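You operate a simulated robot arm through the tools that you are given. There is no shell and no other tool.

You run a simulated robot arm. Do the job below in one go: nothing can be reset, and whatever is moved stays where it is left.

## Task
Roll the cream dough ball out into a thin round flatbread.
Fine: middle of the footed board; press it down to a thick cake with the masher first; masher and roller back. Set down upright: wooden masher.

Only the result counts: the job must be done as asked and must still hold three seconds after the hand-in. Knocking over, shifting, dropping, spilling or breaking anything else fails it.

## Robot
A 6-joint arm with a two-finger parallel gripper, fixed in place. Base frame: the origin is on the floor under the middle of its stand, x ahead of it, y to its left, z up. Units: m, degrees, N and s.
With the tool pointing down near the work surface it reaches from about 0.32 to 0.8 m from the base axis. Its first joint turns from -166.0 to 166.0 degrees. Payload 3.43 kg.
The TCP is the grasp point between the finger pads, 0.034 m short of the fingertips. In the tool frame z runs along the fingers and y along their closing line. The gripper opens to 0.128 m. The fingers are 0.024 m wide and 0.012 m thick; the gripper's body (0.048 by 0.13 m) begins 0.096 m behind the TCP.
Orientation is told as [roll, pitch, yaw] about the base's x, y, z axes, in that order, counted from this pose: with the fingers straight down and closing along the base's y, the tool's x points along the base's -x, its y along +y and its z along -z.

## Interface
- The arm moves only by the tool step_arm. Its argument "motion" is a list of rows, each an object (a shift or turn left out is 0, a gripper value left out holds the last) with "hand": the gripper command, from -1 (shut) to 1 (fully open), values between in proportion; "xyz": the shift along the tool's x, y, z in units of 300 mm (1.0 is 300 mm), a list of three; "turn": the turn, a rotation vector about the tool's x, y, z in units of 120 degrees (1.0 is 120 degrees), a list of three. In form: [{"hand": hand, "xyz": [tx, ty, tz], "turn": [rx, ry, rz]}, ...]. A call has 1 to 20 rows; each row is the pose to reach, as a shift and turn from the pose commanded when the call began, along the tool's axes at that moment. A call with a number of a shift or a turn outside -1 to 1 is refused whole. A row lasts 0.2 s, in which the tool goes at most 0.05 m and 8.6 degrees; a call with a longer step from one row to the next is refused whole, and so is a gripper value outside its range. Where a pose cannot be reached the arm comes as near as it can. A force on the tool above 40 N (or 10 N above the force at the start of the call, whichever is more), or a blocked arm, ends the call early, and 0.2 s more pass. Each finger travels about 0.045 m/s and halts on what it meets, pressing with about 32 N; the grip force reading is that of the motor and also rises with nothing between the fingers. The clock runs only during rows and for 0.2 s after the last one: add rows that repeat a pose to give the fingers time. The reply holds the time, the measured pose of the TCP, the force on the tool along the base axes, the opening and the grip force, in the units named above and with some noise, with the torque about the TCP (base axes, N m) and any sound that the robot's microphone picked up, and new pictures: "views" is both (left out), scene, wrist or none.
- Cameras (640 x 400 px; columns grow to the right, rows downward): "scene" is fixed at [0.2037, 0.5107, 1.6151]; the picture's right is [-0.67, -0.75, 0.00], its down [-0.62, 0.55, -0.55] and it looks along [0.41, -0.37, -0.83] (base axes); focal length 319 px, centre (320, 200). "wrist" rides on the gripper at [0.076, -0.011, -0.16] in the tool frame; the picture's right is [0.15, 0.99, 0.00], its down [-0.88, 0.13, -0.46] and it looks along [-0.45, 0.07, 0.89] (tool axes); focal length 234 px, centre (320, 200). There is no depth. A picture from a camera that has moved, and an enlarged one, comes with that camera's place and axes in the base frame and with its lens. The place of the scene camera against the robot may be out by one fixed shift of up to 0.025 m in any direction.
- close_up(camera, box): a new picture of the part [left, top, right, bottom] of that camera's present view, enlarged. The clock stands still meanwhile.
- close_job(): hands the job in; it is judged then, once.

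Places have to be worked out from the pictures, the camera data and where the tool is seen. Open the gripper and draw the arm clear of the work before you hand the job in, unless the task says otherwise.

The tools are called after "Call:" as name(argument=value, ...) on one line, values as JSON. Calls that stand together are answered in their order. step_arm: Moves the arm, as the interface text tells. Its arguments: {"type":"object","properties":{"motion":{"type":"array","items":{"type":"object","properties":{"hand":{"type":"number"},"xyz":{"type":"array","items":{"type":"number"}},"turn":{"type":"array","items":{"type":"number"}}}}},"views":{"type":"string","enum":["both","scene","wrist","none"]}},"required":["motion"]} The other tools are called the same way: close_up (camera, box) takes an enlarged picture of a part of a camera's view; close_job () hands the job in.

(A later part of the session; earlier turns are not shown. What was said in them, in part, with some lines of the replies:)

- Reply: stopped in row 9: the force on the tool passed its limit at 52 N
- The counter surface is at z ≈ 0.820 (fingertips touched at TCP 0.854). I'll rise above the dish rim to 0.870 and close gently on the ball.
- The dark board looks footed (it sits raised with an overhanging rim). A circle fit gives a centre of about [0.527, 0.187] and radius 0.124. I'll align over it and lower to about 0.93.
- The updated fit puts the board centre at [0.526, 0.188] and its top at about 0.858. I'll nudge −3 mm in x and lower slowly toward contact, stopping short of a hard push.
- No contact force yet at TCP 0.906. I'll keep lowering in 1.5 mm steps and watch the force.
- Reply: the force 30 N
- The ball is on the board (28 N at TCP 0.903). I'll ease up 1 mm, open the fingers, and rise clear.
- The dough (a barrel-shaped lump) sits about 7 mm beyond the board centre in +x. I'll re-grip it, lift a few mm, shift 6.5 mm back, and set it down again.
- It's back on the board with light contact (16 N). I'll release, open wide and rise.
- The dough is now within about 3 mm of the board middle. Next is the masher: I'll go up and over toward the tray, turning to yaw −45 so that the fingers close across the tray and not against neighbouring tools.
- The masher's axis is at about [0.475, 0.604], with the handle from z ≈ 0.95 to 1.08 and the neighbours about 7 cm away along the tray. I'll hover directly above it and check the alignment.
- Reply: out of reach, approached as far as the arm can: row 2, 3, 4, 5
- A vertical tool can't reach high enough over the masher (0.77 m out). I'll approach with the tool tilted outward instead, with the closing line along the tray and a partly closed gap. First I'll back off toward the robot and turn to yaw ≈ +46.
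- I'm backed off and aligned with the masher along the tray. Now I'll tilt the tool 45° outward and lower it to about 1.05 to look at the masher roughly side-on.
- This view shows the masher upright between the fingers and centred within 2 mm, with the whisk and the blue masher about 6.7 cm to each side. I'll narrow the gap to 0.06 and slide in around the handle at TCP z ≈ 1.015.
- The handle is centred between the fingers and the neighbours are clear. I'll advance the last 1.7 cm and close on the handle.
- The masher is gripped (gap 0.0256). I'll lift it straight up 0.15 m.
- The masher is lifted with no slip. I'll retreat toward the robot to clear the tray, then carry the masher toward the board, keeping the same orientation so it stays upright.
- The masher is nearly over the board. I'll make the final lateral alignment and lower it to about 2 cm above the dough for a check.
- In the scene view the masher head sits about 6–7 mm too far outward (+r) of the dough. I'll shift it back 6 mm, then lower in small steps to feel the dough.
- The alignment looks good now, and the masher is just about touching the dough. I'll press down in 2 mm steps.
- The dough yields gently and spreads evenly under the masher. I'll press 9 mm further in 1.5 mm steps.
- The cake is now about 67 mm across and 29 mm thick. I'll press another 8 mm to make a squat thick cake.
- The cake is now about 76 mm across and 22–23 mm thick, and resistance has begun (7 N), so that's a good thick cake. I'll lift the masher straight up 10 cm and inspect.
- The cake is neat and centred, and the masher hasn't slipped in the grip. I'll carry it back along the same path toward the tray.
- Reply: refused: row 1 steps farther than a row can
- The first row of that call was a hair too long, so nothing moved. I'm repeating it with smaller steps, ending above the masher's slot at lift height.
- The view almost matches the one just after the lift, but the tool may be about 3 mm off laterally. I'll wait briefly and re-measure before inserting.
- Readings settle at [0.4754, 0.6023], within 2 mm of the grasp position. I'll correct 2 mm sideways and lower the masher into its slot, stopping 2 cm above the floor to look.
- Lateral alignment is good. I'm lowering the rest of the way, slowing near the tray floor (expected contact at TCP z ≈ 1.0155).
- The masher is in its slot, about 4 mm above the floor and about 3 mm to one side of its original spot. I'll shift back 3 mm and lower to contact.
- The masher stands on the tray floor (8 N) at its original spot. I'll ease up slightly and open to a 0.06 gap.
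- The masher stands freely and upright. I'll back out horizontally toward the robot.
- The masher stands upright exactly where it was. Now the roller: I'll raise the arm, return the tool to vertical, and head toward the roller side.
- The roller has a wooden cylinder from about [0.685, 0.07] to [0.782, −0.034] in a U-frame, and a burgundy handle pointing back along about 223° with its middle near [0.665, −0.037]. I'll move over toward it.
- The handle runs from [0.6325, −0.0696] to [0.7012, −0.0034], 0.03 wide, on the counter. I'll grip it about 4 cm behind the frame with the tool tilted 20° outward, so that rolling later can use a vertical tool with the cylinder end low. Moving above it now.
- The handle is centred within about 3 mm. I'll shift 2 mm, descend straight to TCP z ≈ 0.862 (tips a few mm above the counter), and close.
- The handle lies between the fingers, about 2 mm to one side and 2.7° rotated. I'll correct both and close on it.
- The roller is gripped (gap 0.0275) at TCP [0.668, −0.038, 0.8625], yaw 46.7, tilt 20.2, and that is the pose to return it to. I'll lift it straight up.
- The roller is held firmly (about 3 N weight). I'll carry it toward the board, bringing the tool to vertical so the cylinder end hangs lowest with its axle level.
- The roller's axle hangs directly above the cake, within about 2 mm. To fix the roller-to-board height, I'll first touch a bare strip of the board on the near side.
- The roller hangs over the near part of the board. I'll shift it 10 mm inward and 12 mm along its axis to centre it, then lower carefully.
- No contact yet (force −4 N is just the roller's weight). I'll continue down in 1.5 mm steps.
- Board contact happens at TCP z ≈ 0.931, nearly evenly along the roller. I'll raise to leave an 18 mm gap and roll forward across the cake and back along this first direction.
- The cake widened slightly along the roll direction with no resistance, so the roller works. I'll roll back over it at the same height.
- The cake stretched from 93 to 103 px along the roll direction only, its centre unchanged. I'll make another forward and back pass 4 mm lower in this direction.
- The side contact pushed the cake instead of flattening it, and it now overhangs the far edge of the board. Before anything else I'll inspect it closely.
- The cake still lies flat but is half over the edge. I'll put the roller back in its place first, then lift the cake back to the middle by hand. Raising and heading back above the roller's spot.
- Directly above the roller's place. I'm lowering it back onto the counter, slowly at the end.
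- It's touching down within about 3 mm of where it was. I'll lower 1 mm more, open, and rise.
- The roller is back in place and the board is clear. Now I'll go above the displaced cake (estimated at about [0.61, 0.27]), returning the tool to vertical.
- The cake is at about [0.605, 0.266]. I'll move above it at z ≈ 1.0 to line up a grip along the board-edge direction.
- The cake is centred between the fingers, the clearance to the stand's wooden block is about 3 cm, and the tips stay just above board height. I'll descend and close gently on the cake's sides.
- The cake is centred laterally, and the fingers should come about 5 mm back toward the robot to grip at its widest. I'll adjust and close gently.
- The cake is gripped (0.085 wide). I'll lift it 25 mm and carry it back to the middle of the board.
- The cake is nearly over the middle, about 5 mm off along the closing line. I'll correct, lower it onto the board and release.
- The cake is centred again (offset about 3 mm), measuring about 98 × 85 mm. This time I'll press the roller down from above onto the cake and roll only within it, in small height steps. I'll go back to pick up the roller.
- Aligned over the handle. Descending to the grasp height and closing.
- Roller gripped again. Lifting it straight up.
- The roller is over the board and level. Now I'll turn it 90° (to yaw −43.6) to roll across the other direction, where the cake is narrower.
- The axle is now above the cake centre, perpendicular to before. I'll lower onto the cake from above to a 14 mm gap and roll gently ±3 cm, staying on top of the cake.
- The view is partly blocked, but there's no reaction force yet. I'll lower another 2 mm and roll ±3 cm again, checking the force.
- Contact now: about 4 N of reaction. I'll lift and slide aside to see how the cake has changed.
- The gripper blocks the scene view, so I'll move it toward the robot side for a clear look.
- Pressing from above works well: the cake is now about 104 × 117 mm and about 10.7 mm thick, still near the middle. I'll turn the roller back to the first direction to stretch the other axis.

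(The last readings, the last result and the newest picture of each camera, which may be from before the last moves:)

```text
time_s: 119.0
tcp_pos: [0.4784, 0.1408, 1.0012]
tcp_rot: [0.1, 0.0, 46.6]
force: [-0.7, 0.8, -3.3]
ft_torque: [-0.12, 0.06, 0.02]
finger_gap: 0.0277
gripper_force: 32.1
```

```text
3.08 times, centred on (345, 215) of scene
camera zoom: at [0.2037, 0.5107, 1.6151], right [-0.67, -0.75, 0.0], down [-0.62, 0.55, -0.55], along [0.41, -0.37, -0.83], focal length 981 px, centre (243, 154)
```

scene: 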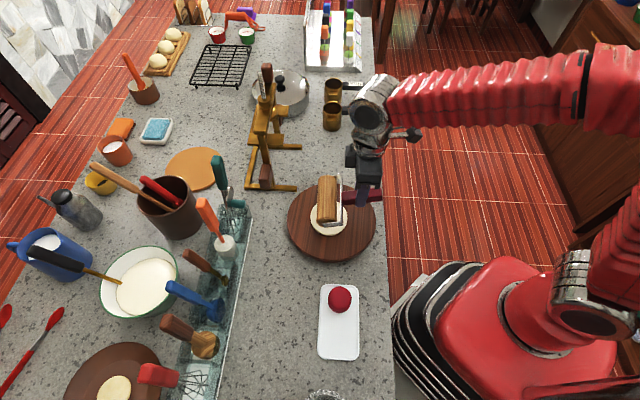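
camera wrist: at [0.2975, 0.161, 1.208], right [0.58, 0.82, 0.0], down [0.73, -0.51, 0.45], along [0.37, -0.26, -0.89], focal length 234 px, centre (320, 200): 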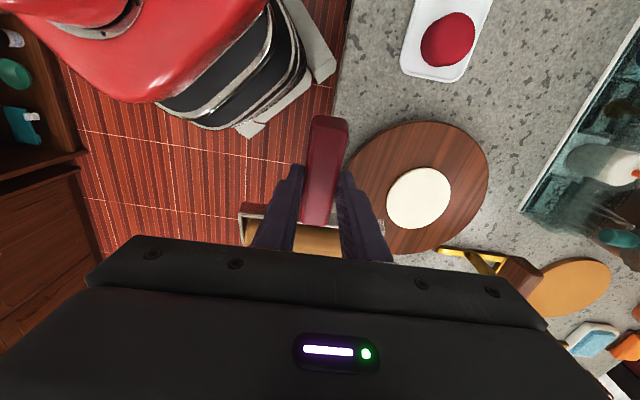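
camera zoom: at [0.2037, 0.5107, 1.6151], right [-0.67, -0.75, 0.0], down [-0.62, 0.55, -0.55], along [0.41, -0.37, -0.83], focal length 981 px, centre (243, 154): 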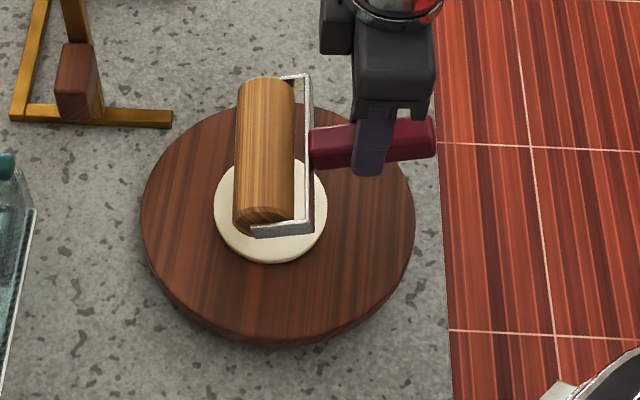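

The roller is aligned over the cake. I'll lower it from above to about a 10 mm gap and roll ±3.5 cm.

Call:
step_arm(motion=[{"hand": -1, "xyz": [0, 0, 0.1]}, {"xyz": [0, 0, 0.18]}, {"xyz": [0, 0, 0.193]}, {"xyz": [0, 0, 0.1985]}, {"xyz": [-0.04, 0, 0.1985]}, {"xyz": [-0.08, 0, 0.1985]}, {"xyz": [-0.117, 0, 0.1985]}, {"xyz": [-0.08, 0, 0.1985]}, {"xyz": [-0.04, 0, 0.1985]}, {"xyz": [0, 0, 0.1985]}, {"xyz": [0.04, 0, 0.1985]}, {"xyz": [0.08, 0, 0.1985]}, {"xyz": [0.117, 0, 0.1985]}, {"xyz": [0.08, 0, 0.1985]}, {"xyz": [0.04, 0, 0.1985]}, {"xyz": [0, 0, 0.1985]}], views="scene")

Call:
close_up(camera="scene", box=[280, 150, 410, 280])

```text
time_s: 122.4
tcp_pos: [0.4789, 0.1404, 0.9417]
tcp_rot: [0.0, 0.0, 46.5]
force: [0.2, 0.6, -2.9]
ft_torque: [-0.09, 0.09, -0.01]
finger_gap: 0.0275
gripper_force: 31.5
```

scene: 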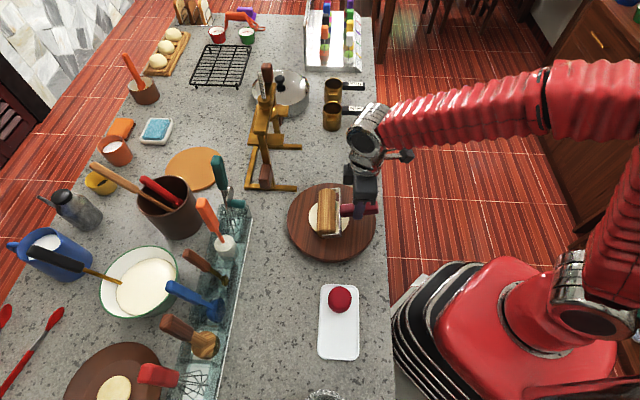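

```text
3.08 times, centred on (345, 215) of scene
camera zoom: at [0.2037, 0.5107, 1.6151], right [-0.67, -0.75, 0.0], down [-0.62, 0.55, -0.55], along [0.41, -0.37, -0.83], focal length 981 px, centre (243, 154)
```

zoom: 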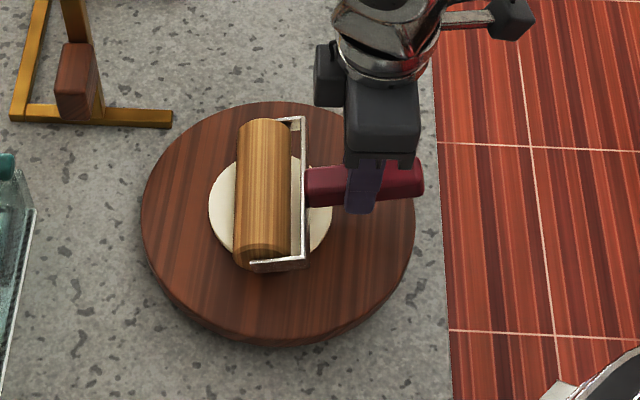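

The cake is now about 114 mm along this direction, still centred. I'll lower another 1.5 mm and roll ±4 cm.

Call:
step_arm(motion=[{"hand": -1, "xyz": [0, 0, 0.0025]}, {"xyz": [0, 0, 0.005]}, {"xyz": [-0.045, 0, 0.005]}, {"xyz": [-0.09, 0, 0.005]}, {"xyz": [-0.133, 0, 0.005]}, {"xyz": [-0.09, 0, 0.005]}, {"xyz": [-0.045, 0, 0.005]}, {"xyz": [0, 0, 0.005]}, {"xyz": [0.045, 0, 0.005]}, {"xyz": [0.09, 0, 0.005]}, {"xyz": [0.133, 0, 0.005]}, {"xyz": [0.09, 0, 0.005]}, {"xyz": [0.045, 0, 0.005]}, {"xyz": [0, 0, 0.005]}], views="scene")

Call:
close_up(camera="scene", box=[280, 150, 410, 280])

```text
time_s: 125.4
tcp_pos: [0.4788, 0.1421, 0.9406]
tcp_rot: [-0.1, 0.1, 46.4]
force: [-1.2, 0.5, -4.0]
ft_torque: [-0.1, 0.09, 0.0]
finger_gap: 0.0277
gripper_force: 32.0
```

scene: 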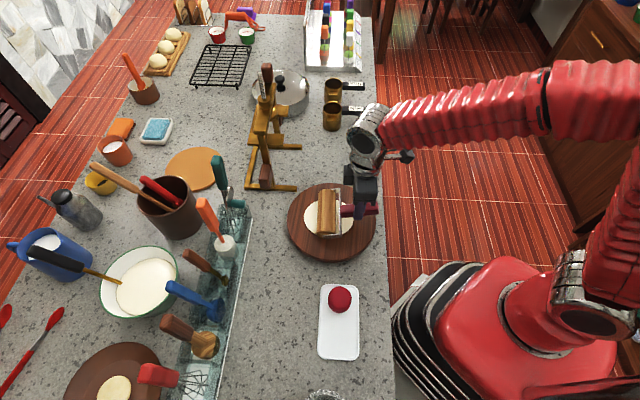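

```text
3.08 times, centred on (345, 215) of scene
camera zoom: at [0.2037, 0.5107, 1.6151], right [-0.67, -0.75, 0.0], down [-0.62, 0.55, -0.55], along [0.41, -0.37, -0.83], focal length 981 px, centre (243, 154)
```

zoom: 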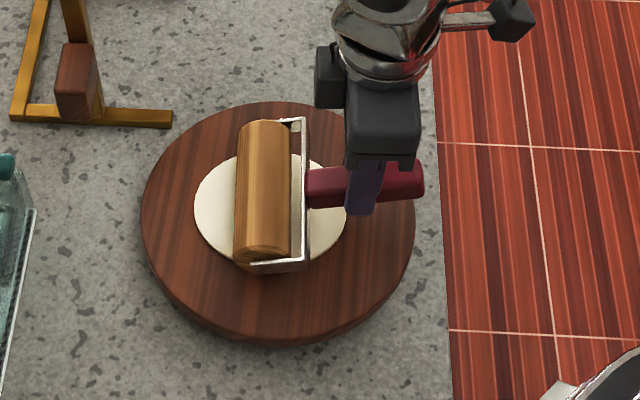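

The cake is now about 141 mm along this axis and about 118 mm across. I'll raise and turn 90° to even out the other axis.

Call:
step_arm(motion=[{"hand": -1, "xyz": [0, 0, -0.1]}, {"xyz": [0, 0, -0.2]}, {"xyz": [-0.0206, 0.0214, -0.2], "turn": [0, 0, 0.0625]}, {"xyz": [-0.0413, 0.0429, -0.2], "turn": [0, 0, 0.125]}, {"xyz": [-0.0619, 0.0643, -0.2], "turn": [0, 0, 0.1875]}, {"xyz": [-0.0826, 0.0858, -0.2], "turn": [0, 0, 0.25]}, {"xyz": [-0.1032, 0.1072, -0.2], "turn": [0, 0, 0.3125]}, {"xyz": [-0.1239, 0.1287, -0.2], "turn": [0, 0, 0.375]}, {"xyz": [-0.1445, 0.1501, -0.2], "turn": [0, 0, 0.4375]}, {"xyz": [-0.1651, 0.1715, -0.2], "turn": [0, 0, 0.5]}, {"xyz": [-0.1858, 0.193, -0.2], "turn": [0, 0, 0.5625]}, {"xyz": [-0.2064, 0.2144, -0.2], "turn": [0, 0, 0.625]}, {"xyz": [-0.2271, 0.2359, -0.2], "turn": [0, 0, 0.6875]}, {"xyz": [-0.2477, 0.2573, -0.2], "turn": [0, 0, 0.75]}, {"xyz": [-0.2477, 0.2573, -0.2], "turn": [0, 0, 0.75]}], views="scene")

Call:
close_up(camera="scene", box=[280, 150, 410, 280])

```text
time_s: 128.6
tcp_pos: [0.4748, 0.2478, 1.0004]
tcp_rot: [0.0, 0.1, -43.7]
force: [1.0, 0.3, -2.7]
ft_torque: [0.12, 0.16, 0.01]
finger_gap: 0.0277
gripper_force: 32.1
```

scene: 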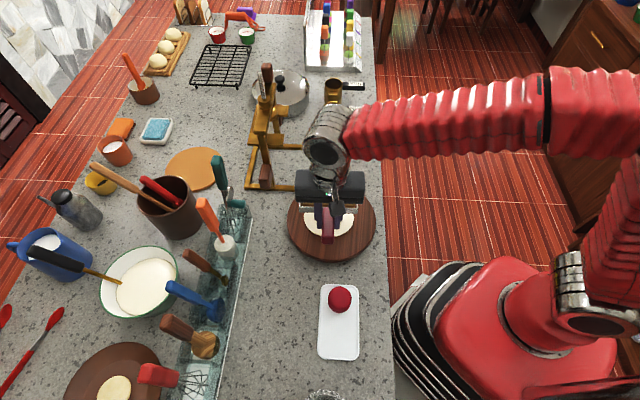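

```text
3.08 times, centred on (345, 215) of scene
camera zoom: at [0.2037, 0.5107, 1.6151], right [-0.67, -0.75, 0.0], down [-0.62, 0.55, -0.55], along [0.41, -0.37, -0.83], focal length 981 px, centre (243, 154)
```

zoom: 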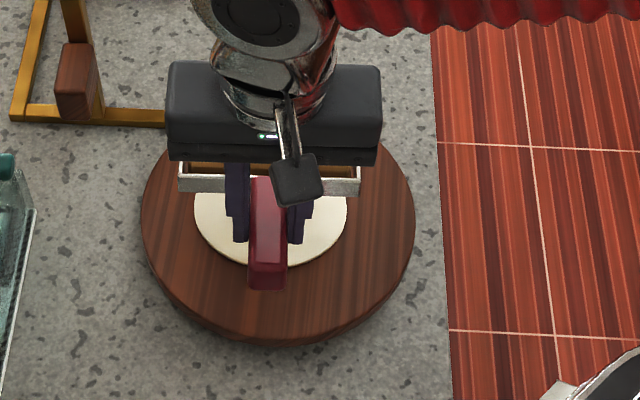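

I'll lower from above to about a 6.5 mm gap and roll ±4.5 cm in this direction.

Call:
step_arm(motion=[{"hand": -1, "xyz": [0, 0, 0.1]}, {"xyz": [0, 0, 0.19]}, {"xyz": [0, 0, 0.2]}, {"xyz": [0, 0, 0.206]}, {"xyz": [-0.05, 0, 0.206]}, {"xyz": [-0.1, 0, 0.206]}, {"xyz": [-0.14, 0, 0.206]}, {"xyz": [-0.1, 0, 0.206]}, {"xyz": [-0.05, 0, 0.206]}, {"xyz": [0, 0, 0.206]}, {"xyz": [0.05, 0, 0.206]}, {"xyz": [0.1, 0, 0.206]}, {"xyz": [0.14, 0, 0.206]}, {"xyz": [0.1, 0, 0.206]}, {"xyz": [0.05, 0, 0.206]}, {"xyz": [0, 0, 0.206]}], views="scene")

Call:
close_up(camera="scene", box=[280, 150, 410, 280])

```text
time_s: 132.0
tcp_pos: [0.4764, 0.2476, 0.9376]
tcp_rot: [0.0, 0.1, -43.5]
force: [-0.3, 1.0, -3.4]
ft_torque: [0.1, 0.07, -0.04]
finger_gap: 0.0276
gripper_force: 31.4
```

scene: 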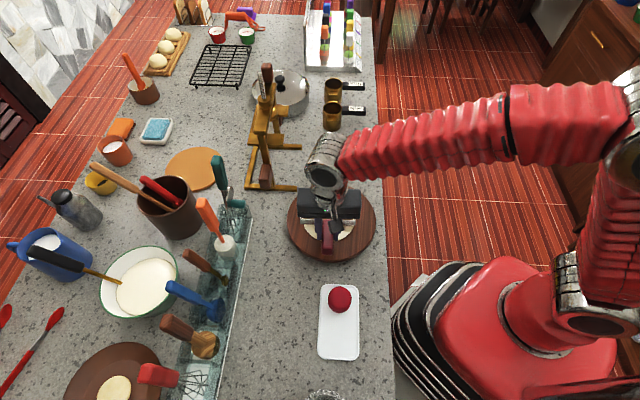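

```text
3.08 times, centred on (345, 215) of scene
camera zoom: at [0.2037, 0.5107, 1.6151], right [-0.67, -0.75, 0.0], down [-0.62, 0.55, -0.55], along [0.41, -0.37, -0.83], focal length 981 px, centre (243, 154)
```

zoom: 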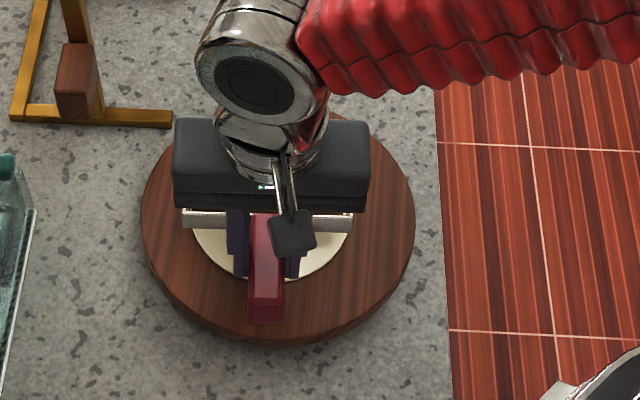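

It seems to have widened. I'll raise and move aside for a clear look.

Call:
step_arm(motion=[{"hand": -1, "xyz": [0, 0, -0.1]}, {"xyz": [0, 0, -0.24]}, {"xyz": [-0.006, -0.14, -0.3]}, {"xyz": [-0.012, -0.29, -0.367]}, {"xyz": [-0.018, -0.44, -0.367]}, {"xyz": [-0.023, -0.585, -0.367]}, {"xyz": [-0.023, -0.585, -0.367]}], views="both")

Call:
close_up(camera="scene", box=[280, 150, 410, 280])

Call:
close_up(camera="wrist", box=[300, 80, 520, 280])

```text
time_s: 133.6
tcp_pos: [0.3579, 0.1147, 1.0475]
tcp_rot: [0.0, 0.0, -43.6]
force: [0.4, 0.0, -3.0]
ft_torque: [0.07, 0.11, -0.02]
finger_gap: 0.0274
gripper_force: 32.2
camera wrist: at [0.2948, 0.1599, 1.2086], right [0.58, 0.82, 0.0], down [0.73, -0.51, 0.46], along [0.37, -0.26, -0.89], focal length 234 px, centre (320, 200)
```

scene: 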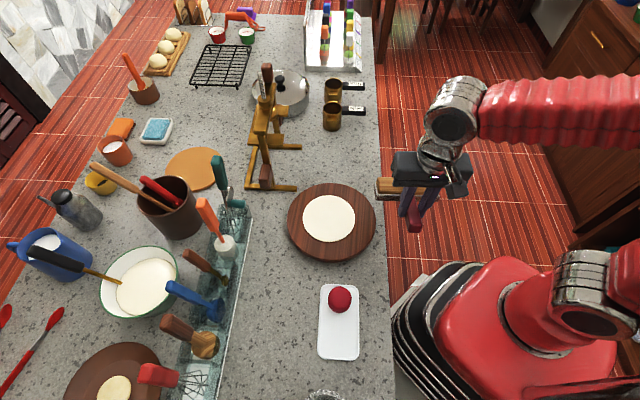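
wrist: 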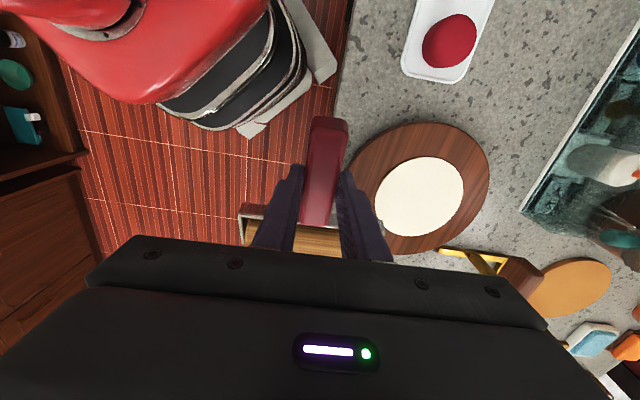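

```text
3.08 times, centred on (345, 215) of scene
camera zoom: at [0.2037, 0.5107, 1.6151], right [-0.67, -0.75, 0.0], down [-0.62, 0.55, -0.55], along [0.41, -0.37, -0.83], focal length 981 px, centre (243, 154)
```

zoom: 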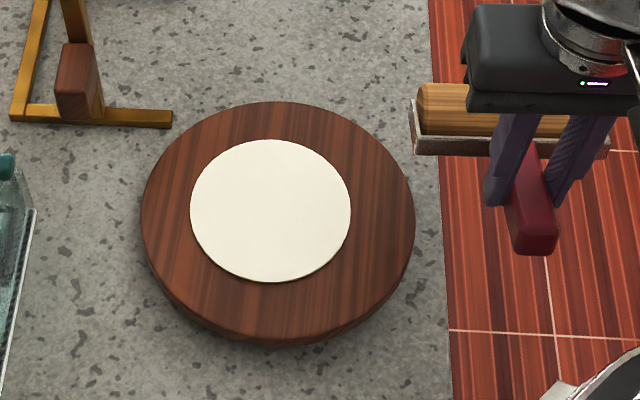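

```text
2.00 times, centred on (410, 180) of wrist
camera zoom: at [0.2948, 0.1599, 1.2086], right [0.58, 0.82, 0.0], down [0.73, -0.51, 0.46], along [0.37, -0.26, -0.89], focal length 468 px, centre (140, 240)
```

zoom: 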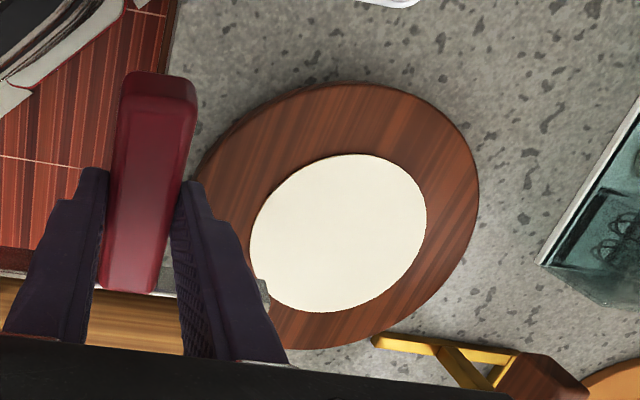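

The flatbread is now round and thin: about 143 × 147 mm, roughly 6–6.5 mm thick, and near the board's middle. I'll do one more gentle pair of passes for a bit more thinness, starting with the first direction again.

Call:
step_arm(motion=[{"hand": -1, "xyz": [-0.0195, 0.0264, 0.0], "turn": [0, 0, -0.0625]}, {"xyz": [-0.039, 0.0529, 0.0], "turn": [0, 0, -0.125]}, {"xyz": [-0.0585, 0.0793, 0.02], "turn": [0, 0, -0.1875]}, {"xyz": [-0.078, 0.1058, 0.04], "turn": [0, 0, -0.25]}, {"xyz": [-0.0975, 0.1322, 0.06], "turn": [0, 0, -0.3125]}, {"xyz": [-0.117, 0.1587, 0.08], "turn": [0, 0, -0.375]}, {"xyz": [-0.1365, 0.1851, 0.1], "turn": [0, 0, -0.4375]}, {"xyz": [-0.156, 0.2115, 0.12], "turn": [0, 0, -0.5]}, {"xyz": [-0.1755, 0.238, 0.14], "turn": [0, 0, -0.5625]}, {"xyz": [-0.195, 0.2644, 0.158], "turn": [0, 0, -0.625]}, {"xyz": [-0.2145, 0.2909, 0.158], "turn": [0, 0, -0.6875]}, {"xyz": [-0.234, 0.3173, 0.158], "turn": [0, 0, -0.75]}, {"xyz": [-0.234, 0.3173, 0.158], "turn": [0, 0, -0.75]}], views="scene")

Call:
close_up(camera="scene", box=[280, 150, 410, 280])

```text
time_s: 136.4
tcp_pos: [0.4734, 0.1359, 1.0006]
tcp_rot: [0.1, 0.1, 46.5]
force: [0.2, -0.4, -3.8]
ft_torque: [-0.1, 0.1, -0.01]
finger_gap: 0.0276
gripper_force: 32.0
```

scene: 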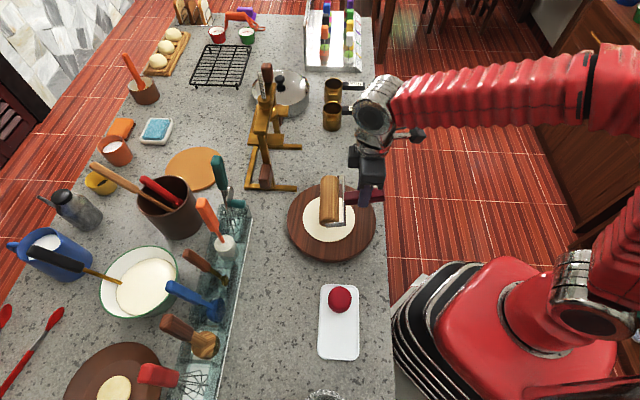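

```text
3.08 times, centred on (345, 215) of scene
camera zoom: at [0.2037, 0.5107, 1.6151], right [-0.67, -0.75, 0.0], down [-0.62, 0.55, -0.55], along [0.41, -0.37, -0.83], focal length 981 px, centre (243, 154)
```

zoom: 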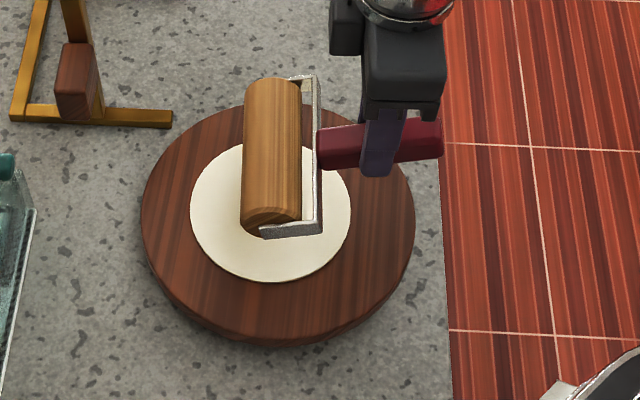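

I'll lower to just below the last height (commanded ≈0.9378) and roll ±5 cm, then check the growth.

Call:
step_arm(motion=[{"hand": -1, "xyz": [0, 0, 0.1]}, {"xyz": [0, 0, 0.19]}, {"xyz": [0, 0, 0.204]}, {"xyz": [0, 0, 0.2103]}, {"xyz": [-0.055, 0, 0.2103]}, {"xyz": [-0.11, 0, 0.2103]}, {"xyz": [-0.16, 0, 0.2103]}, {"xyz": [-0.11, 0, 0.2103]}, {"xyz": [-0.055, 0, 0.2103]}, {"xyz": [0, 0, 0.2103]}, {"xyz": [0.055, 0, 0.2103]}, {"xyz": [0.11, 0, 0.2103]}, {"xyz": [0.16, 0, 0.2103]}, {"xyz": [0.11, 0, 0.2103]}, {"xyz": [0.055, 0, 0.2103]}, {"xyz": [0, 0, 0.2103]}], views="scene")

Call:
close_up(camera="scene", box=[280, 150, 410, 280])

```text
time_s: 139.8
tcp_pos: [0.4739, 0.1365, 0.9376]
tcp_rot: [0.1, -0.1, 46.4]
force: [1.1, 0.8, -2.7]
ft_torque: [-0.11, 0.1, -0.01]
finger_gap: 0.0273
gripper_force: 32.4
```

scene: 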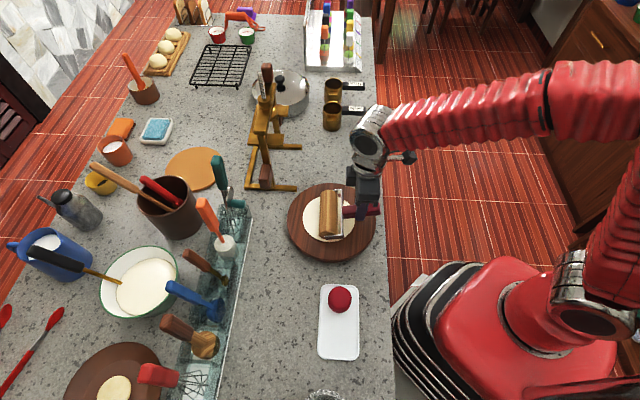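

```text
3.08 times, centred on (345, 215) of scene
camera zoom: at [0.2037, 0.5107, 1.6151], right [-0.67, -0.75, 0.0], down [-0.62, 0.55, -0.55], along [0.41, -0.37, -0.83], focal length 981 px, centre (243, 154)
```

zoom: 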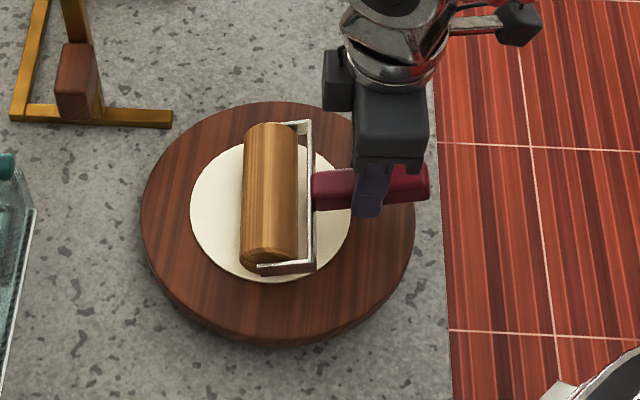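

No change at that height. I'll lower 1 mm more and roll again.

Call:
step_arm(motion=[{"hand": -1, "xyz": [0, 0, 0.0017]}, {"xyz": [0, 0, 0.0033]}, {"xyz": [-0.055, 0, 0.0033]}, {"xyz": [-0.11, 0, 0.0033]}, {"xyz": [-0.16, 0, 0.0033]}, {"xyz": [-0.11, 0, 0.0033]}, {"xyz": [-0.055, 0, 0.0033]}, {"xyz": [0, 0, 0.0033]}, {"xyz": [0.055, 0, 0.0033]}, {"xyz": [0.11, 0, 0.0033]}, {"xyz": [0.16, 0, 0.0033]}, {"xyz": [0.11, 0, 0.0033]}, {"xyz": [0.055, 0, 0.0033]}, {"xyz": [0, 0, 0.0033]}], views="scene")

Call:
close_up(camera="scene", box=[280, 150, 410, 280])

```text
time_s: 142.8
tcp_pos: [0.4729, 0.1357, 0.9363]
tcp_rot: [0.1, 0.0, 46.4]
force: [0.2, 0.0, -3.0]
ft_torque: [-0.13, 0.11, 0.02]
finger_gap: 0.0277
gripper_force: 31.3
```

scene: 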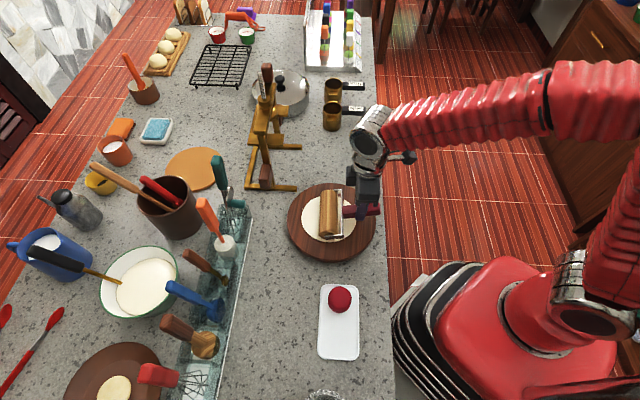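

```text
3.08 times, centred on (345, 215) of scene
camera zoom: at [0.2037, 0.5107, 1.6151], right [-0.67, -0.75, 0.0], down [-0.62, 0.55, -0.55], along [0.41, -0.37, -0.83], focal length 981 px, centre (243, 154)
```

zoom: 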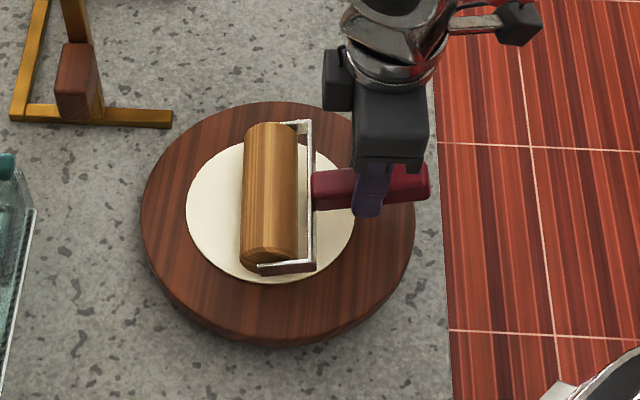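

It's now about 150 × 147 mm. One last matching pass in the other direction will keep it round and slightly thinner; I'll raise and turn.

Call:
step_arm(motion=[{"hand": -1, "xyz": [0, 0, -0.1]}, {"xyz": [0, 0, -0.21]}, {"xyz": [-0.0214, 0.021, -0.21], "turn": [0, 0, 0.0625]}, {"xyz": [-0.0429, 0.0421, -0.21], "turn": [0, 0, 0.125]}, {"xyz": [-0.0643, 0.0631, -0.21], "turn": [0, 0, 0.1875]}, {"xyz": [-0.0858, 0.0841, -0.21], "turn": [0, 0, 0.25]}, {"xyz": [-0.1072, 0.1051, -0.21], "turn": [0, 0, 0.3125]}, {"xyz": [-0.1287, 0.1262, -0.21], "turn": [0, 0, 0.375]}, {"xyz": [-0.1501, 0.1472, -0.21], "turn": [0, 0, 0.4375]}, {"xyz": [-0.1715, 0.1682, -0.21], "turn": [0, 0, 0.5]}, {"xyz": [-0.193, 0.1892, -0.21], "turn": [0, 0, 0.5625]}, {"xyz": [-0.2144, 0.2103, -0.21], "turn": [0, 0, 0.625]}, {"xyz": [-0.2359, 0.2313, -0.21], "turn": [0, 0, 0.6875]}, {"xyz": [-0.2573, 0.2523, -0.21], "turn": [0, 0, 0.75]}, {"xyz": [-0.2573, 0.2523, -0.21], "turn": [0, 0, 0.75]}], views="none")

Call:
step_arm(motion=[{"hand": -1, "xyz": [0, 0, 0.1]}, {"xyz": [0, 0, 0.19]}, {"xyz": [0, 0, 0.206]}, {"xyz": [0, 0, 0.2117]}, {"xyz": [-0.055, 0, 0.2117]}, {"xyz": [-0.11, 0, 0.2117]}, {"xyz": [-0.16, 0, 0.2117]}, {"xyz": [-0.11, 0, 0.2117]}, {"xyz": [-0.055, 0, 0.2117]}, {"xyz": [0, 0, 0.2117]}, {"xyz": [0.055, 0, 0.2117]}, {"xyz": [0.11, 0, 0.2117]}, {"xyz": [0.16, 0, 0.2117]}, {"xyz": [0.11, 0, 0.2117]}, {"xyz": [0.055, 0, 0.2117]}, {"xyz": [0, 0, 0.2117]}], views="scene")

Call:
close_up(camera="scene", box=[280, 150, 410, 280])

```text
time_s: 146.0
tcp_pos: [0.4725, 0.2448, 0.9998]
tcp_rot: [0.0, 0.1, -43.7]
force: [0.5, 0.6, -4.1]
ft_torque: [0.08, 0.07, 0.01]
finger_gap: 0.0274
gripper_force: 32.5
```

```text
time_s: 149.4
tcp_pos: [0.4741, 0.2444, 0.9342]
tcp_rot: [0.0, 0.2, -43.6]
force: [0.7, -0.1, -3.5]
ft_torque: [0.1, 0.11, -0.01]
finger_gap: 0.0274
gripper_force: 31.9
```

scene: 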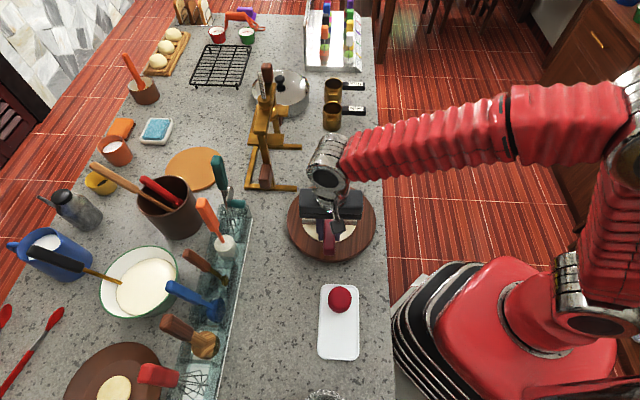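

```text
3.08 times, centred on (345, 215) of scene
camera zoom: at [0.2037, 0.5107, 1.6151], right [-0.67, -0.75, 0.0], down [-0.62, 0.55, -0.55], along [0.41, -0.37, -0.83], focal length 981 px, centre (243, 154)
```

zoom: 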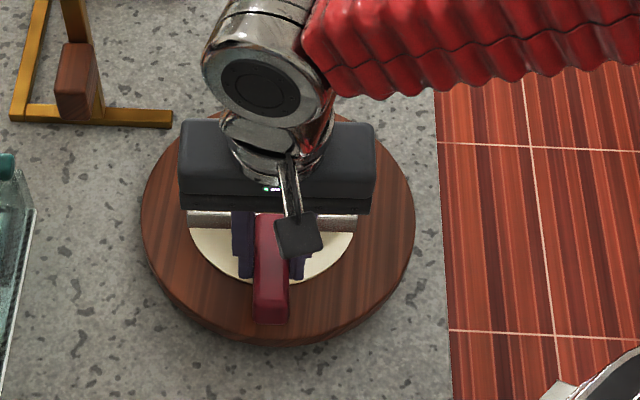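

Done with that pass. Raising and moving aside for a clear look.

Call:
step_arm(motion=[{"hand": -1, "xyz": [0, 0, -0.1]}, {"xyz": [0, 0, -0.24]}, {"xyz": [-0.006, -0.14, -0.3]}, {"xyz": [-0.012, -0.29, -0.367]}, {"xyz": [-0.018, -0.44, -0.367]}, {"xyz": [-0.023, -0.585, -0.367]}, {"xyz": [-0.023, -0.585, -0.367]}], views="both")

Call:
close_up(camera="scene", box=[280, 150, 410, 280])

Call:
close_up(camera="wrist", box=[300, 80, 520, 280])

```text
time_s: 151.0
tcp_pos: [0.3529, 0.111, 1.0468]
tcp_rot: [0.1, 0.1, -43.6]
force: [-0.3, -0.2, -3.3]
ft_torque: [0.03, 0.14, 0.01]
finger_gap: 0.0277
gripper_force: 32.0
camera wrist: at [0.2909, 0.1579, 1.2073], right [0.58, 0.82, 0.0], down [0.73, -0.51, 0.45], along [0.37, -0.26, -0.89], focal length 234 px, centre (320, 200)
```

scene: 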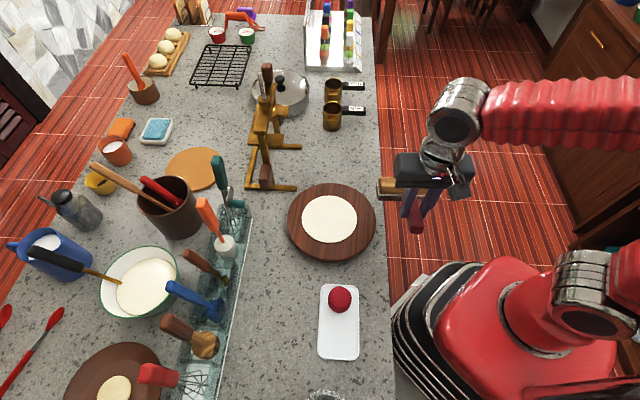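
wrist: 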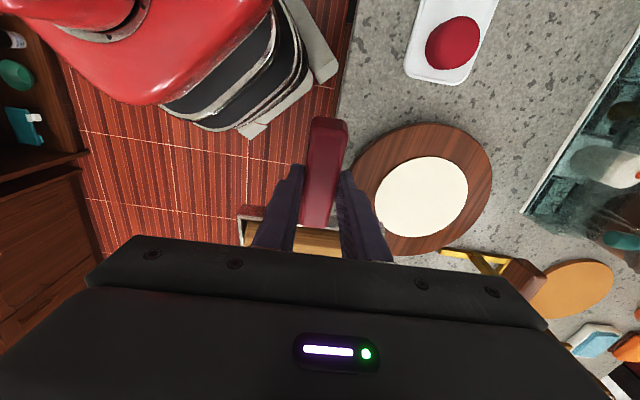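

```text
3.08 times, centred on (345, 215) of scene
camera zoom: at [0.2037, 0.5107, 1.6151], right [-0.67, -0.75, 0.0], down [-0.62, 0.55, -0.55], along [0.41, -0.37, -0.83], focal length 981 px, centre (243, 154)
```

zoom: 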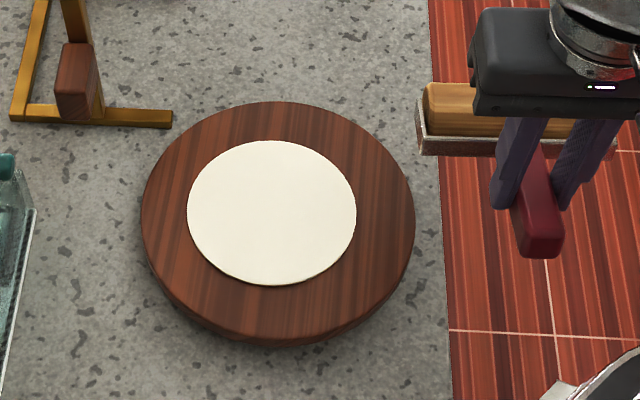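

```text
2.00 times, centred on (410, 180) of wrist
camera zoom: at [0.2909, 0.1579, 1.2073], right [0.58, 0.82, 0.0], down [0.73, -0.51, 0.45], along [0.37, -0.26, -0.89], focal length 468 px, centre (140, 240)
```

zoom: 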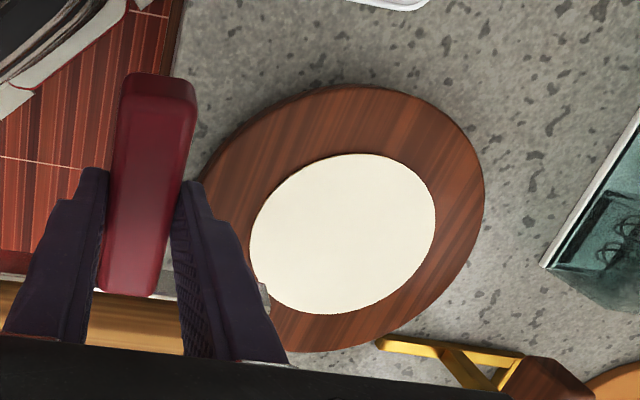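

The flatbread is now round, about 150 mm across and roughly 5.5 mm thick, within about 6 mm of the board's middle. Now the roller goes back: first I'll turn it to its original orientation, staying high.

Call:
step_arm(motion=[{"hand": -1, "xyz": [-0.0393, 0.0179, -0.04], "turn": [0, 0, -0.0627]}, {"xyz": [-0.0787, 0.0358, -0.04], "turn": [0, 0, -0.1254]}, {"xyz": [-0.118, 0.0537, -0.04], "turn": [0, 0, -0.1881]}, {"xyz": [-0.1573, 0.0717, -0.04], "turn": [0, 0, -0.2508]}, {"xyz": [-0.1967, 0.0896, -0.04], "turn": [0, 0, -0.3135]}, {"xyz": [-0.236, 0.1075, -0.04], "turn": [0, 0, -0.3763]}, {"xyz": [-0.2753, 0.1254, -0.04], "turn": [0, 0, -0.439]}, {"xyz": [-0.3147, 0.1433, -0.04], "turn": [0, 0, -0.5017]}, {"xyz": [-0.354, 0.1613, -0.04], "turn": [0, 0, -0.5644]}, {"xyz": [-0.3933, 0.1792, -0.04], "turn": [0, 0, -0.6271]}, {"xyz": [-0.4327, 0.1971, -0.04], "turn": [0, 0, -0.6898]}, {"xyz": [-0.472, 0.215, -0.04], "turn": [0, 0, -0.7525]}, {"xyz": [-0.472, 0.215, -0.04], "turn": [0, 0, -0.7525]}], views="scene")

```text
time_s: 153.8
tcp_pos: [0.5043, 0.0603, 1.056]
tcp_rot: [0.1, 0.0, 46.8]
force: [0.2, -0.5, -2.8]
ft_torque: [-0.11, 0.08, 0.02]
finger_gap: 0.0276
gripper_force: 31.6
```

scene: 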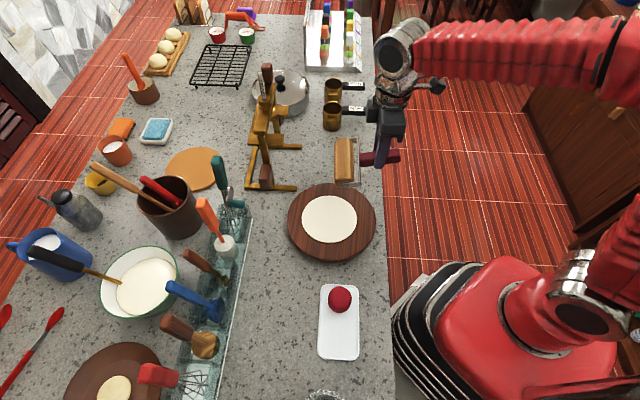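

Now I'll move above the roller's original place while tilting the tool back to the pick-up angle.

Call:
step_arm(motion=[{"hand": -1, "xyz": [-0.0262, -0.1239, 0.0], "turn": [0, -0.0337, 0]}, {"xyz": [-0.0524, -0.2477, 0.0], "turn": [0, -0.0673, 0]}, {"xyz": [-0.0786, -0.3716, 0.06], "turn": [0, -0.101, 0]}, {"xyz": [-0.1048, -0.4954, 0.12], "turn": [0, -0.1346, 0]}, {"xyz": [-0.131, -0.6193, 0.1867], "turn": [0, -0.1683, 0]}, {"xyz": [-0.131, -0.6193, 0.1867], "turn": [0, -0.1683, 0]}], views="both")

```text
time_s: 155.2
tcp_pos: [0.6651, -0.0394, 0.9995]
tcp_rot: [0.0, -20.3, 46.7]
force: [0.3, -0.3, -3.2]
ft_torque: [-0.12, 0.11, 0.04]
finger_gap: 0.0275
gripper_force: 32.2
camera wrist: at [0.5869, -0.1378, 1.1251], right [-0.81, 0.58, -0.05], down [0.36, 0.58, 0.73], along [0.45, 0.58, -0.68], focal length 234 px, centre (320, 200)
```

scene: 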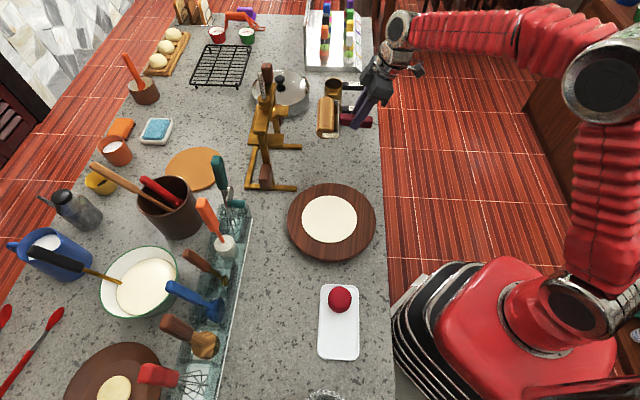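
wrist: 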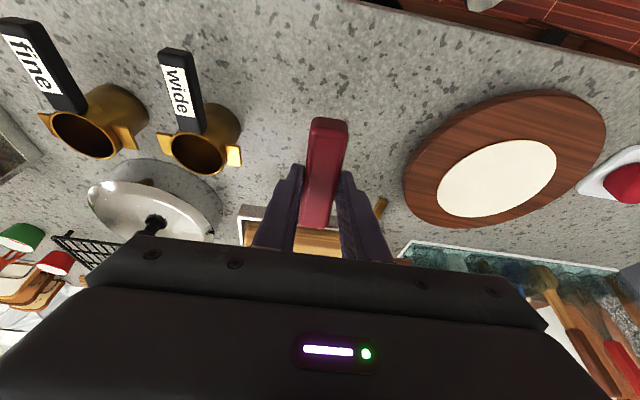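

Directly above its spot. Lowering the roller onto the counter, slowly at the end.

Call:
step_arm(motion=[{"hand": -1, "xyz": [0.045, 0, 0.1217]}, {"xyz": [0.09, 0, 0.2433]}, {"xyz": [0.13, 0, 0.3514]}, {"xyz": [0.145, 0, 0.392]}, {"xyz": [0.15, 0, 0.4055]}, {"xyz": [0.154, 0, 0.4163]}, {"xyz": [0.1565, 0, 0.4231]}], views="both")

Call:
close_up(camera="scene", box=[290, 100, 410, 200])

```text
time_s: 156.8
tcp_pos: [0.6651, -0.0375, 0.8667]
tcp_rot: [0.0, -20.1, 46.6]
force: [0.0, 0.1, -4.2]
ft_torque: [-0.12, 0.12, 0.0]
finger_gap: 0.0273
gripper_force: 32.0
camera wrist: at [0.5871, -0.1357, 0.9904], right [-0.81, 0.58, -0.05], down [0.36, 0.58, 0.73], along [0.45, 0.58, -0.68], focal length 234 px, centre (320, 200)
```

scene: 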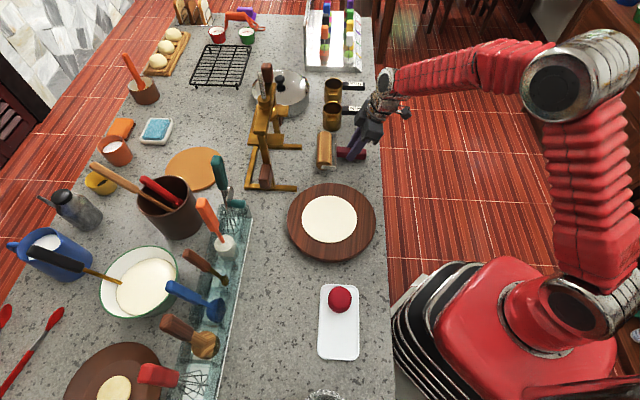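
wrist: 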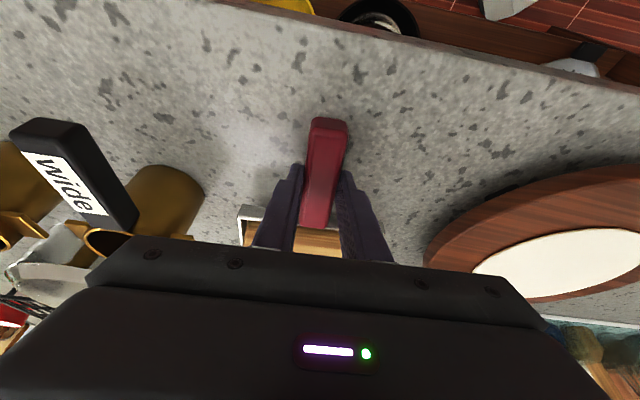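

```text
4.00 times, centred on (350, 150) of scene
camera zoom: at [0.2037, 0.5107, 1.6151], right [-0.67, -0.75, 0.0], down [-0.62, 0.55, -0.55], along [0.41, -0.37, -0.83], focal length 1275 px, centre (200, 400)
```

zoom: 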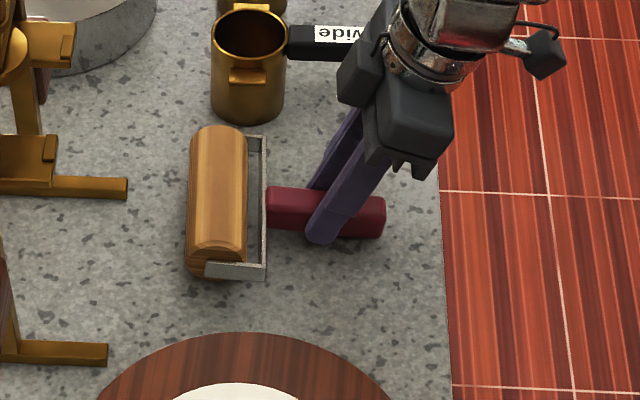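

About 4 mm above the counter and 3 mm too far out. I'll correct that and set it down.

Call:
step_arm(motion=[{"hand": -1, "xyz": [0.0094, 0, -0.0035]}, {"xyz": [0.0117, 0, 0.0028]}, {"xyz": [0.0129, 0, 0.0059]}, {"xyz": [0.014, 0, 0.009]}], views="none")

```text
time_s: 157.8
tcp_pos: [0.6641, -0.0401, 0.8624]
tcp_rot: [0.2, -20.2, 46.7]
force: [-0.7, 0.0, -2.2]
ft_torque: [-0.17, 0.19, 0.0]
finger_gap: 0.0275
gripper_force: 32.2
```

Call:
step_arm(motion=[{"hand": -1, "xyz": [0.0012, 0, 0.0031]}, {"xyz": [0.0017, 0, 0.0047]}], views="none")

```text
time_s: 158.4
tcp_pos: [0.6637, -0.0395, 0.8622]
tcp_rot: [0.0, -20.3, 46.8]
force: [-2.3, 4.9, 10.4]
ft_torque: [-0.34, 0.58, -0.18]
finger_gap: 0.0275
gripper_force: 31.8
```

The roller rests on the counter (10 N reaction). I'll release it, open wide and rise straight up.

Call:
step_arm(motion=[{"hand": -1, "xyz": [-0.0008, 0, -0.0022]}, {"hand": -0.5, "xyz": [-0.0008, 0, -0.0022]}, {"hand": -0.2, "xyz": [-0.0008, 0, -0.0022]}, {"hand": 0.1, "xyz": [-0.0008, 0, -0.0022]}, {"hand": 0.4, "xyz": [-0.0008, 0, -0.0022]}, {"hand": 0.4, "xyz": [-0.0008, 0, -0.0022]}, {"hand": 0.4, "xyz": [-0.04, 0, -0.1082]}, {"hand": 0.4, "xyz": [-0.09, 0, -0.2433]}, {"hand": 0.4, "xyz": [-0.14, 0, -0.3785]}, {"hand": 0.4, "xyz": [-0.19, 0, -0.5137]}, {"hand": 0.4, "xyz": [-0.19, 0, -0.5137]}], views="both")

Call:
close_up(camera="scene", box=[290, 100, 410, 200])

```text
time_s: 160.8
tcp_pos: [0.6631, -0.0427, 1.025]
tcp_rot: [0.2, -20.2, 46.7]
force: [0.4, -0.7, 0.1]
ft_torque: [-0.03, 0.03, -0.02]
finger_gap: 0.0896
gripper_force: 0.0
camera wrist: at [0.5847, -0.14, 1.1497], right [-0.81, 0.58, -0.05], down [0.36, 0.58, 0.73], along [0.45, 0.58, -0.68], focal length 234 px, centre (320, 200)
```

scene: 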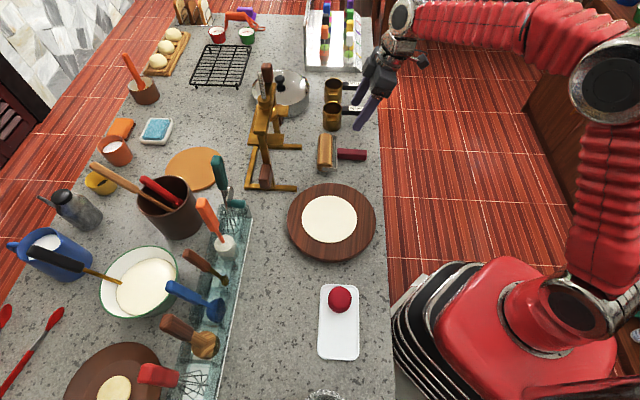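
wrist: 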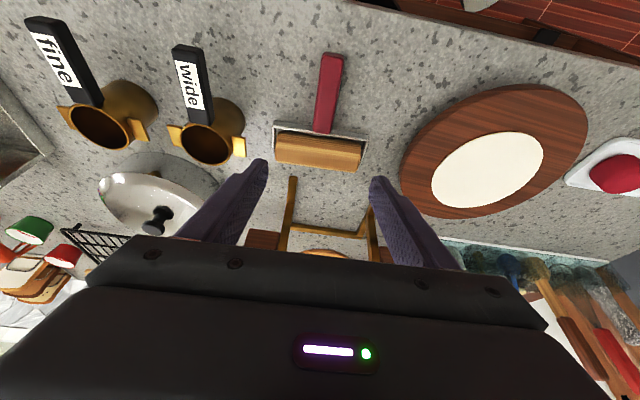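

```text
4.00 times, centred on (350, 150) of scene
camera zoom: at [0.2037, 0.5107, 1.6151], right [-0.67, -0.75, 0.0], down [-0.62, 0.55, -0.55], along [0.41, -0.37, -0.83], focal length 1275 px, centre (200, 400)
```

zoom: 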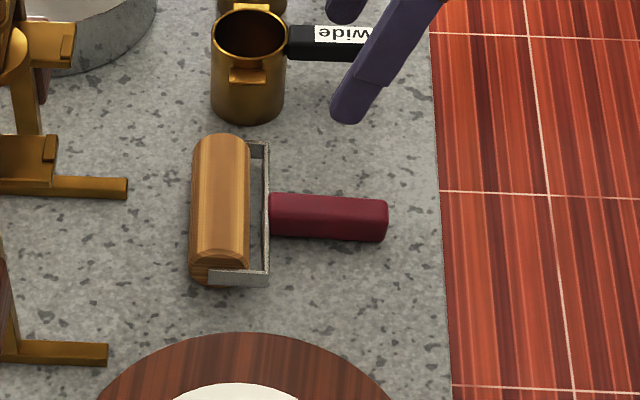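

The roller lies at its original place and orientation. I'll raise the arm, straighten the tool and withdraw clear of the counter for a final check.

Call:
step_arm(motion=[{"hand": 0.6, "xyz": [0.0, 0.0, -0.12], "turn": [0, 0.02, 0]}, {"hand": 1, "xyz": [0.016, 0.119, -0.21], "turn": [0, 0.045, 0]}, {"xyz": [0.032, 0.239, -0.3], "turn": [0, 0.07, 0]}, {"xyz": [0.048, 0.358, -0.39], "turn": [0, 0.095, 0]}, {"xyz": [0.065, 0.477, -0.47], "turn": [0, 0.12, 0]}, {"xyz": [0.081, 0.596, -0.55], "turn": [0, 0.14, 0]}, {"xyz": [0.097, 0.716, -0.6], "turn": [0, 0.155, 0]}, {"xyz": [0.113, 0.835, -0.6453], "turn": [0, 0.1683, 0]}, {"xyz": [0.113, 0.835, -0.6453], "turn": [0, 0.1683, 0]}], views="both")

Call:
close_up(camera="scene", box=[130, 240, 270, 400])

Call:
close_up(camera="scene", box=[280, 150, 410, 280])

```text
time_s: 162.8
tcp_pos: [0.4126, 0.0598, 1.1928]
tcp_rot: [0.0, 0.1, 46.7]
force: [0.0, 0.1, 0.5]
ft_torque: [0.02, -0.01, 0.0]
finger_gap: 0.1279
gripper_force: 0.2
camera wrist: at [0.3693, -0.001, 1.3538], right [-0.82, 0.57, 0.0], down [0.51, 0.73, 0.46], along [0.26, 0.37, -0.89], focal length 234 px, centre (320, 200)
```

scene: 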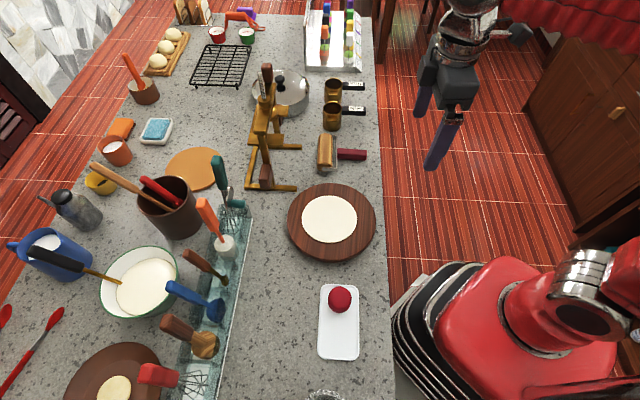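
wrist: 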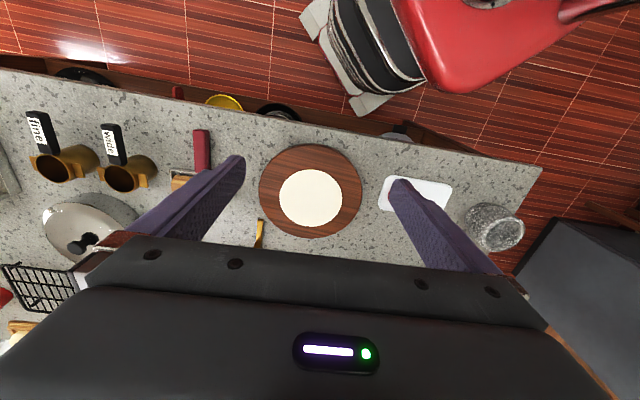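

```text
2.50 times, centred on (200, 320) of scene
camera zoom: at [0.2037, 0.5107, 1.6151], right [-0.67, -0.75, 0.0], down [-0.62, 0.55, -0.55], along [0.41, -0.37, -0.83], focal length 797 px, centre (620, -100)
```

zoom: 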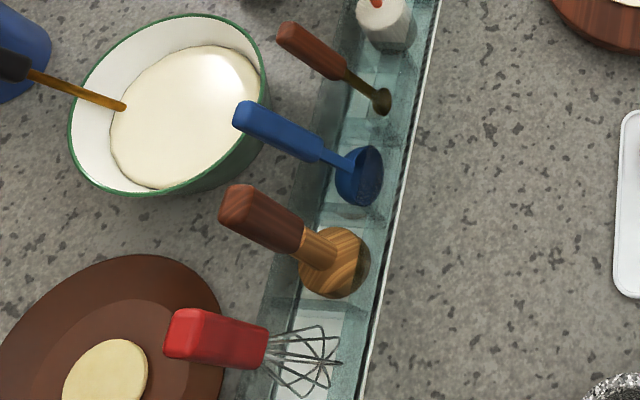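

```text
3.08 times, centred on (345, 215) of scene
camera zoom: at [0.2037, 0.5107, 1.6151], right [-0.67, -0.75, 0.0], down [-0.62, 0.55, -0.55], along [0.41, -0.37, -0.83], focal length 981 px, centre (243, 154)
```

zoom: 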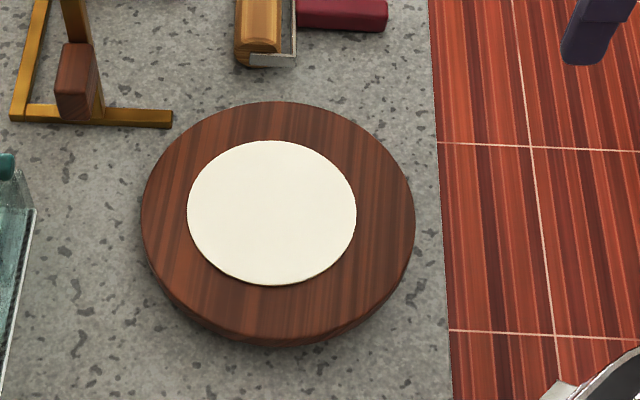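

Final check: the flatbread is thin and round in the middle of the footed board, the wooden masher stands upright in its slot, and the roller is back where it was. Nothing else has moved, the gripper is open and the arm is clear, so I'm handing in the job.

Call:
close_job()

```text
The job is handed in.
```

The cream dough is rolled out into a thin, round flatbread in the middle of the footed board, and the job is handed in. The result hasn't come back.

- **Flatbread:** about 150 mm across and within a few percent of round. I estimate it is 5–6 mm thick, and its centre is about 6 mm off the board's.
- **Thick cake first:** the masher pressed the ball to roughly 80–85 mm across and about 20 mm thick before any rolling.
- **Wooden masher:** standing upright in its own slot in the tray.
- **Roller:** back at its original spot on the counter, facing the same way.

An early low pass with the roller pushed the cake about 11 cm to the edge of the board, half overhanging. I put the roller down, carried the cake back to the middle with the gripper, and finished by pressing from above. The last pictures show nothing else moved, the gripper open and the arm clear of the counter.
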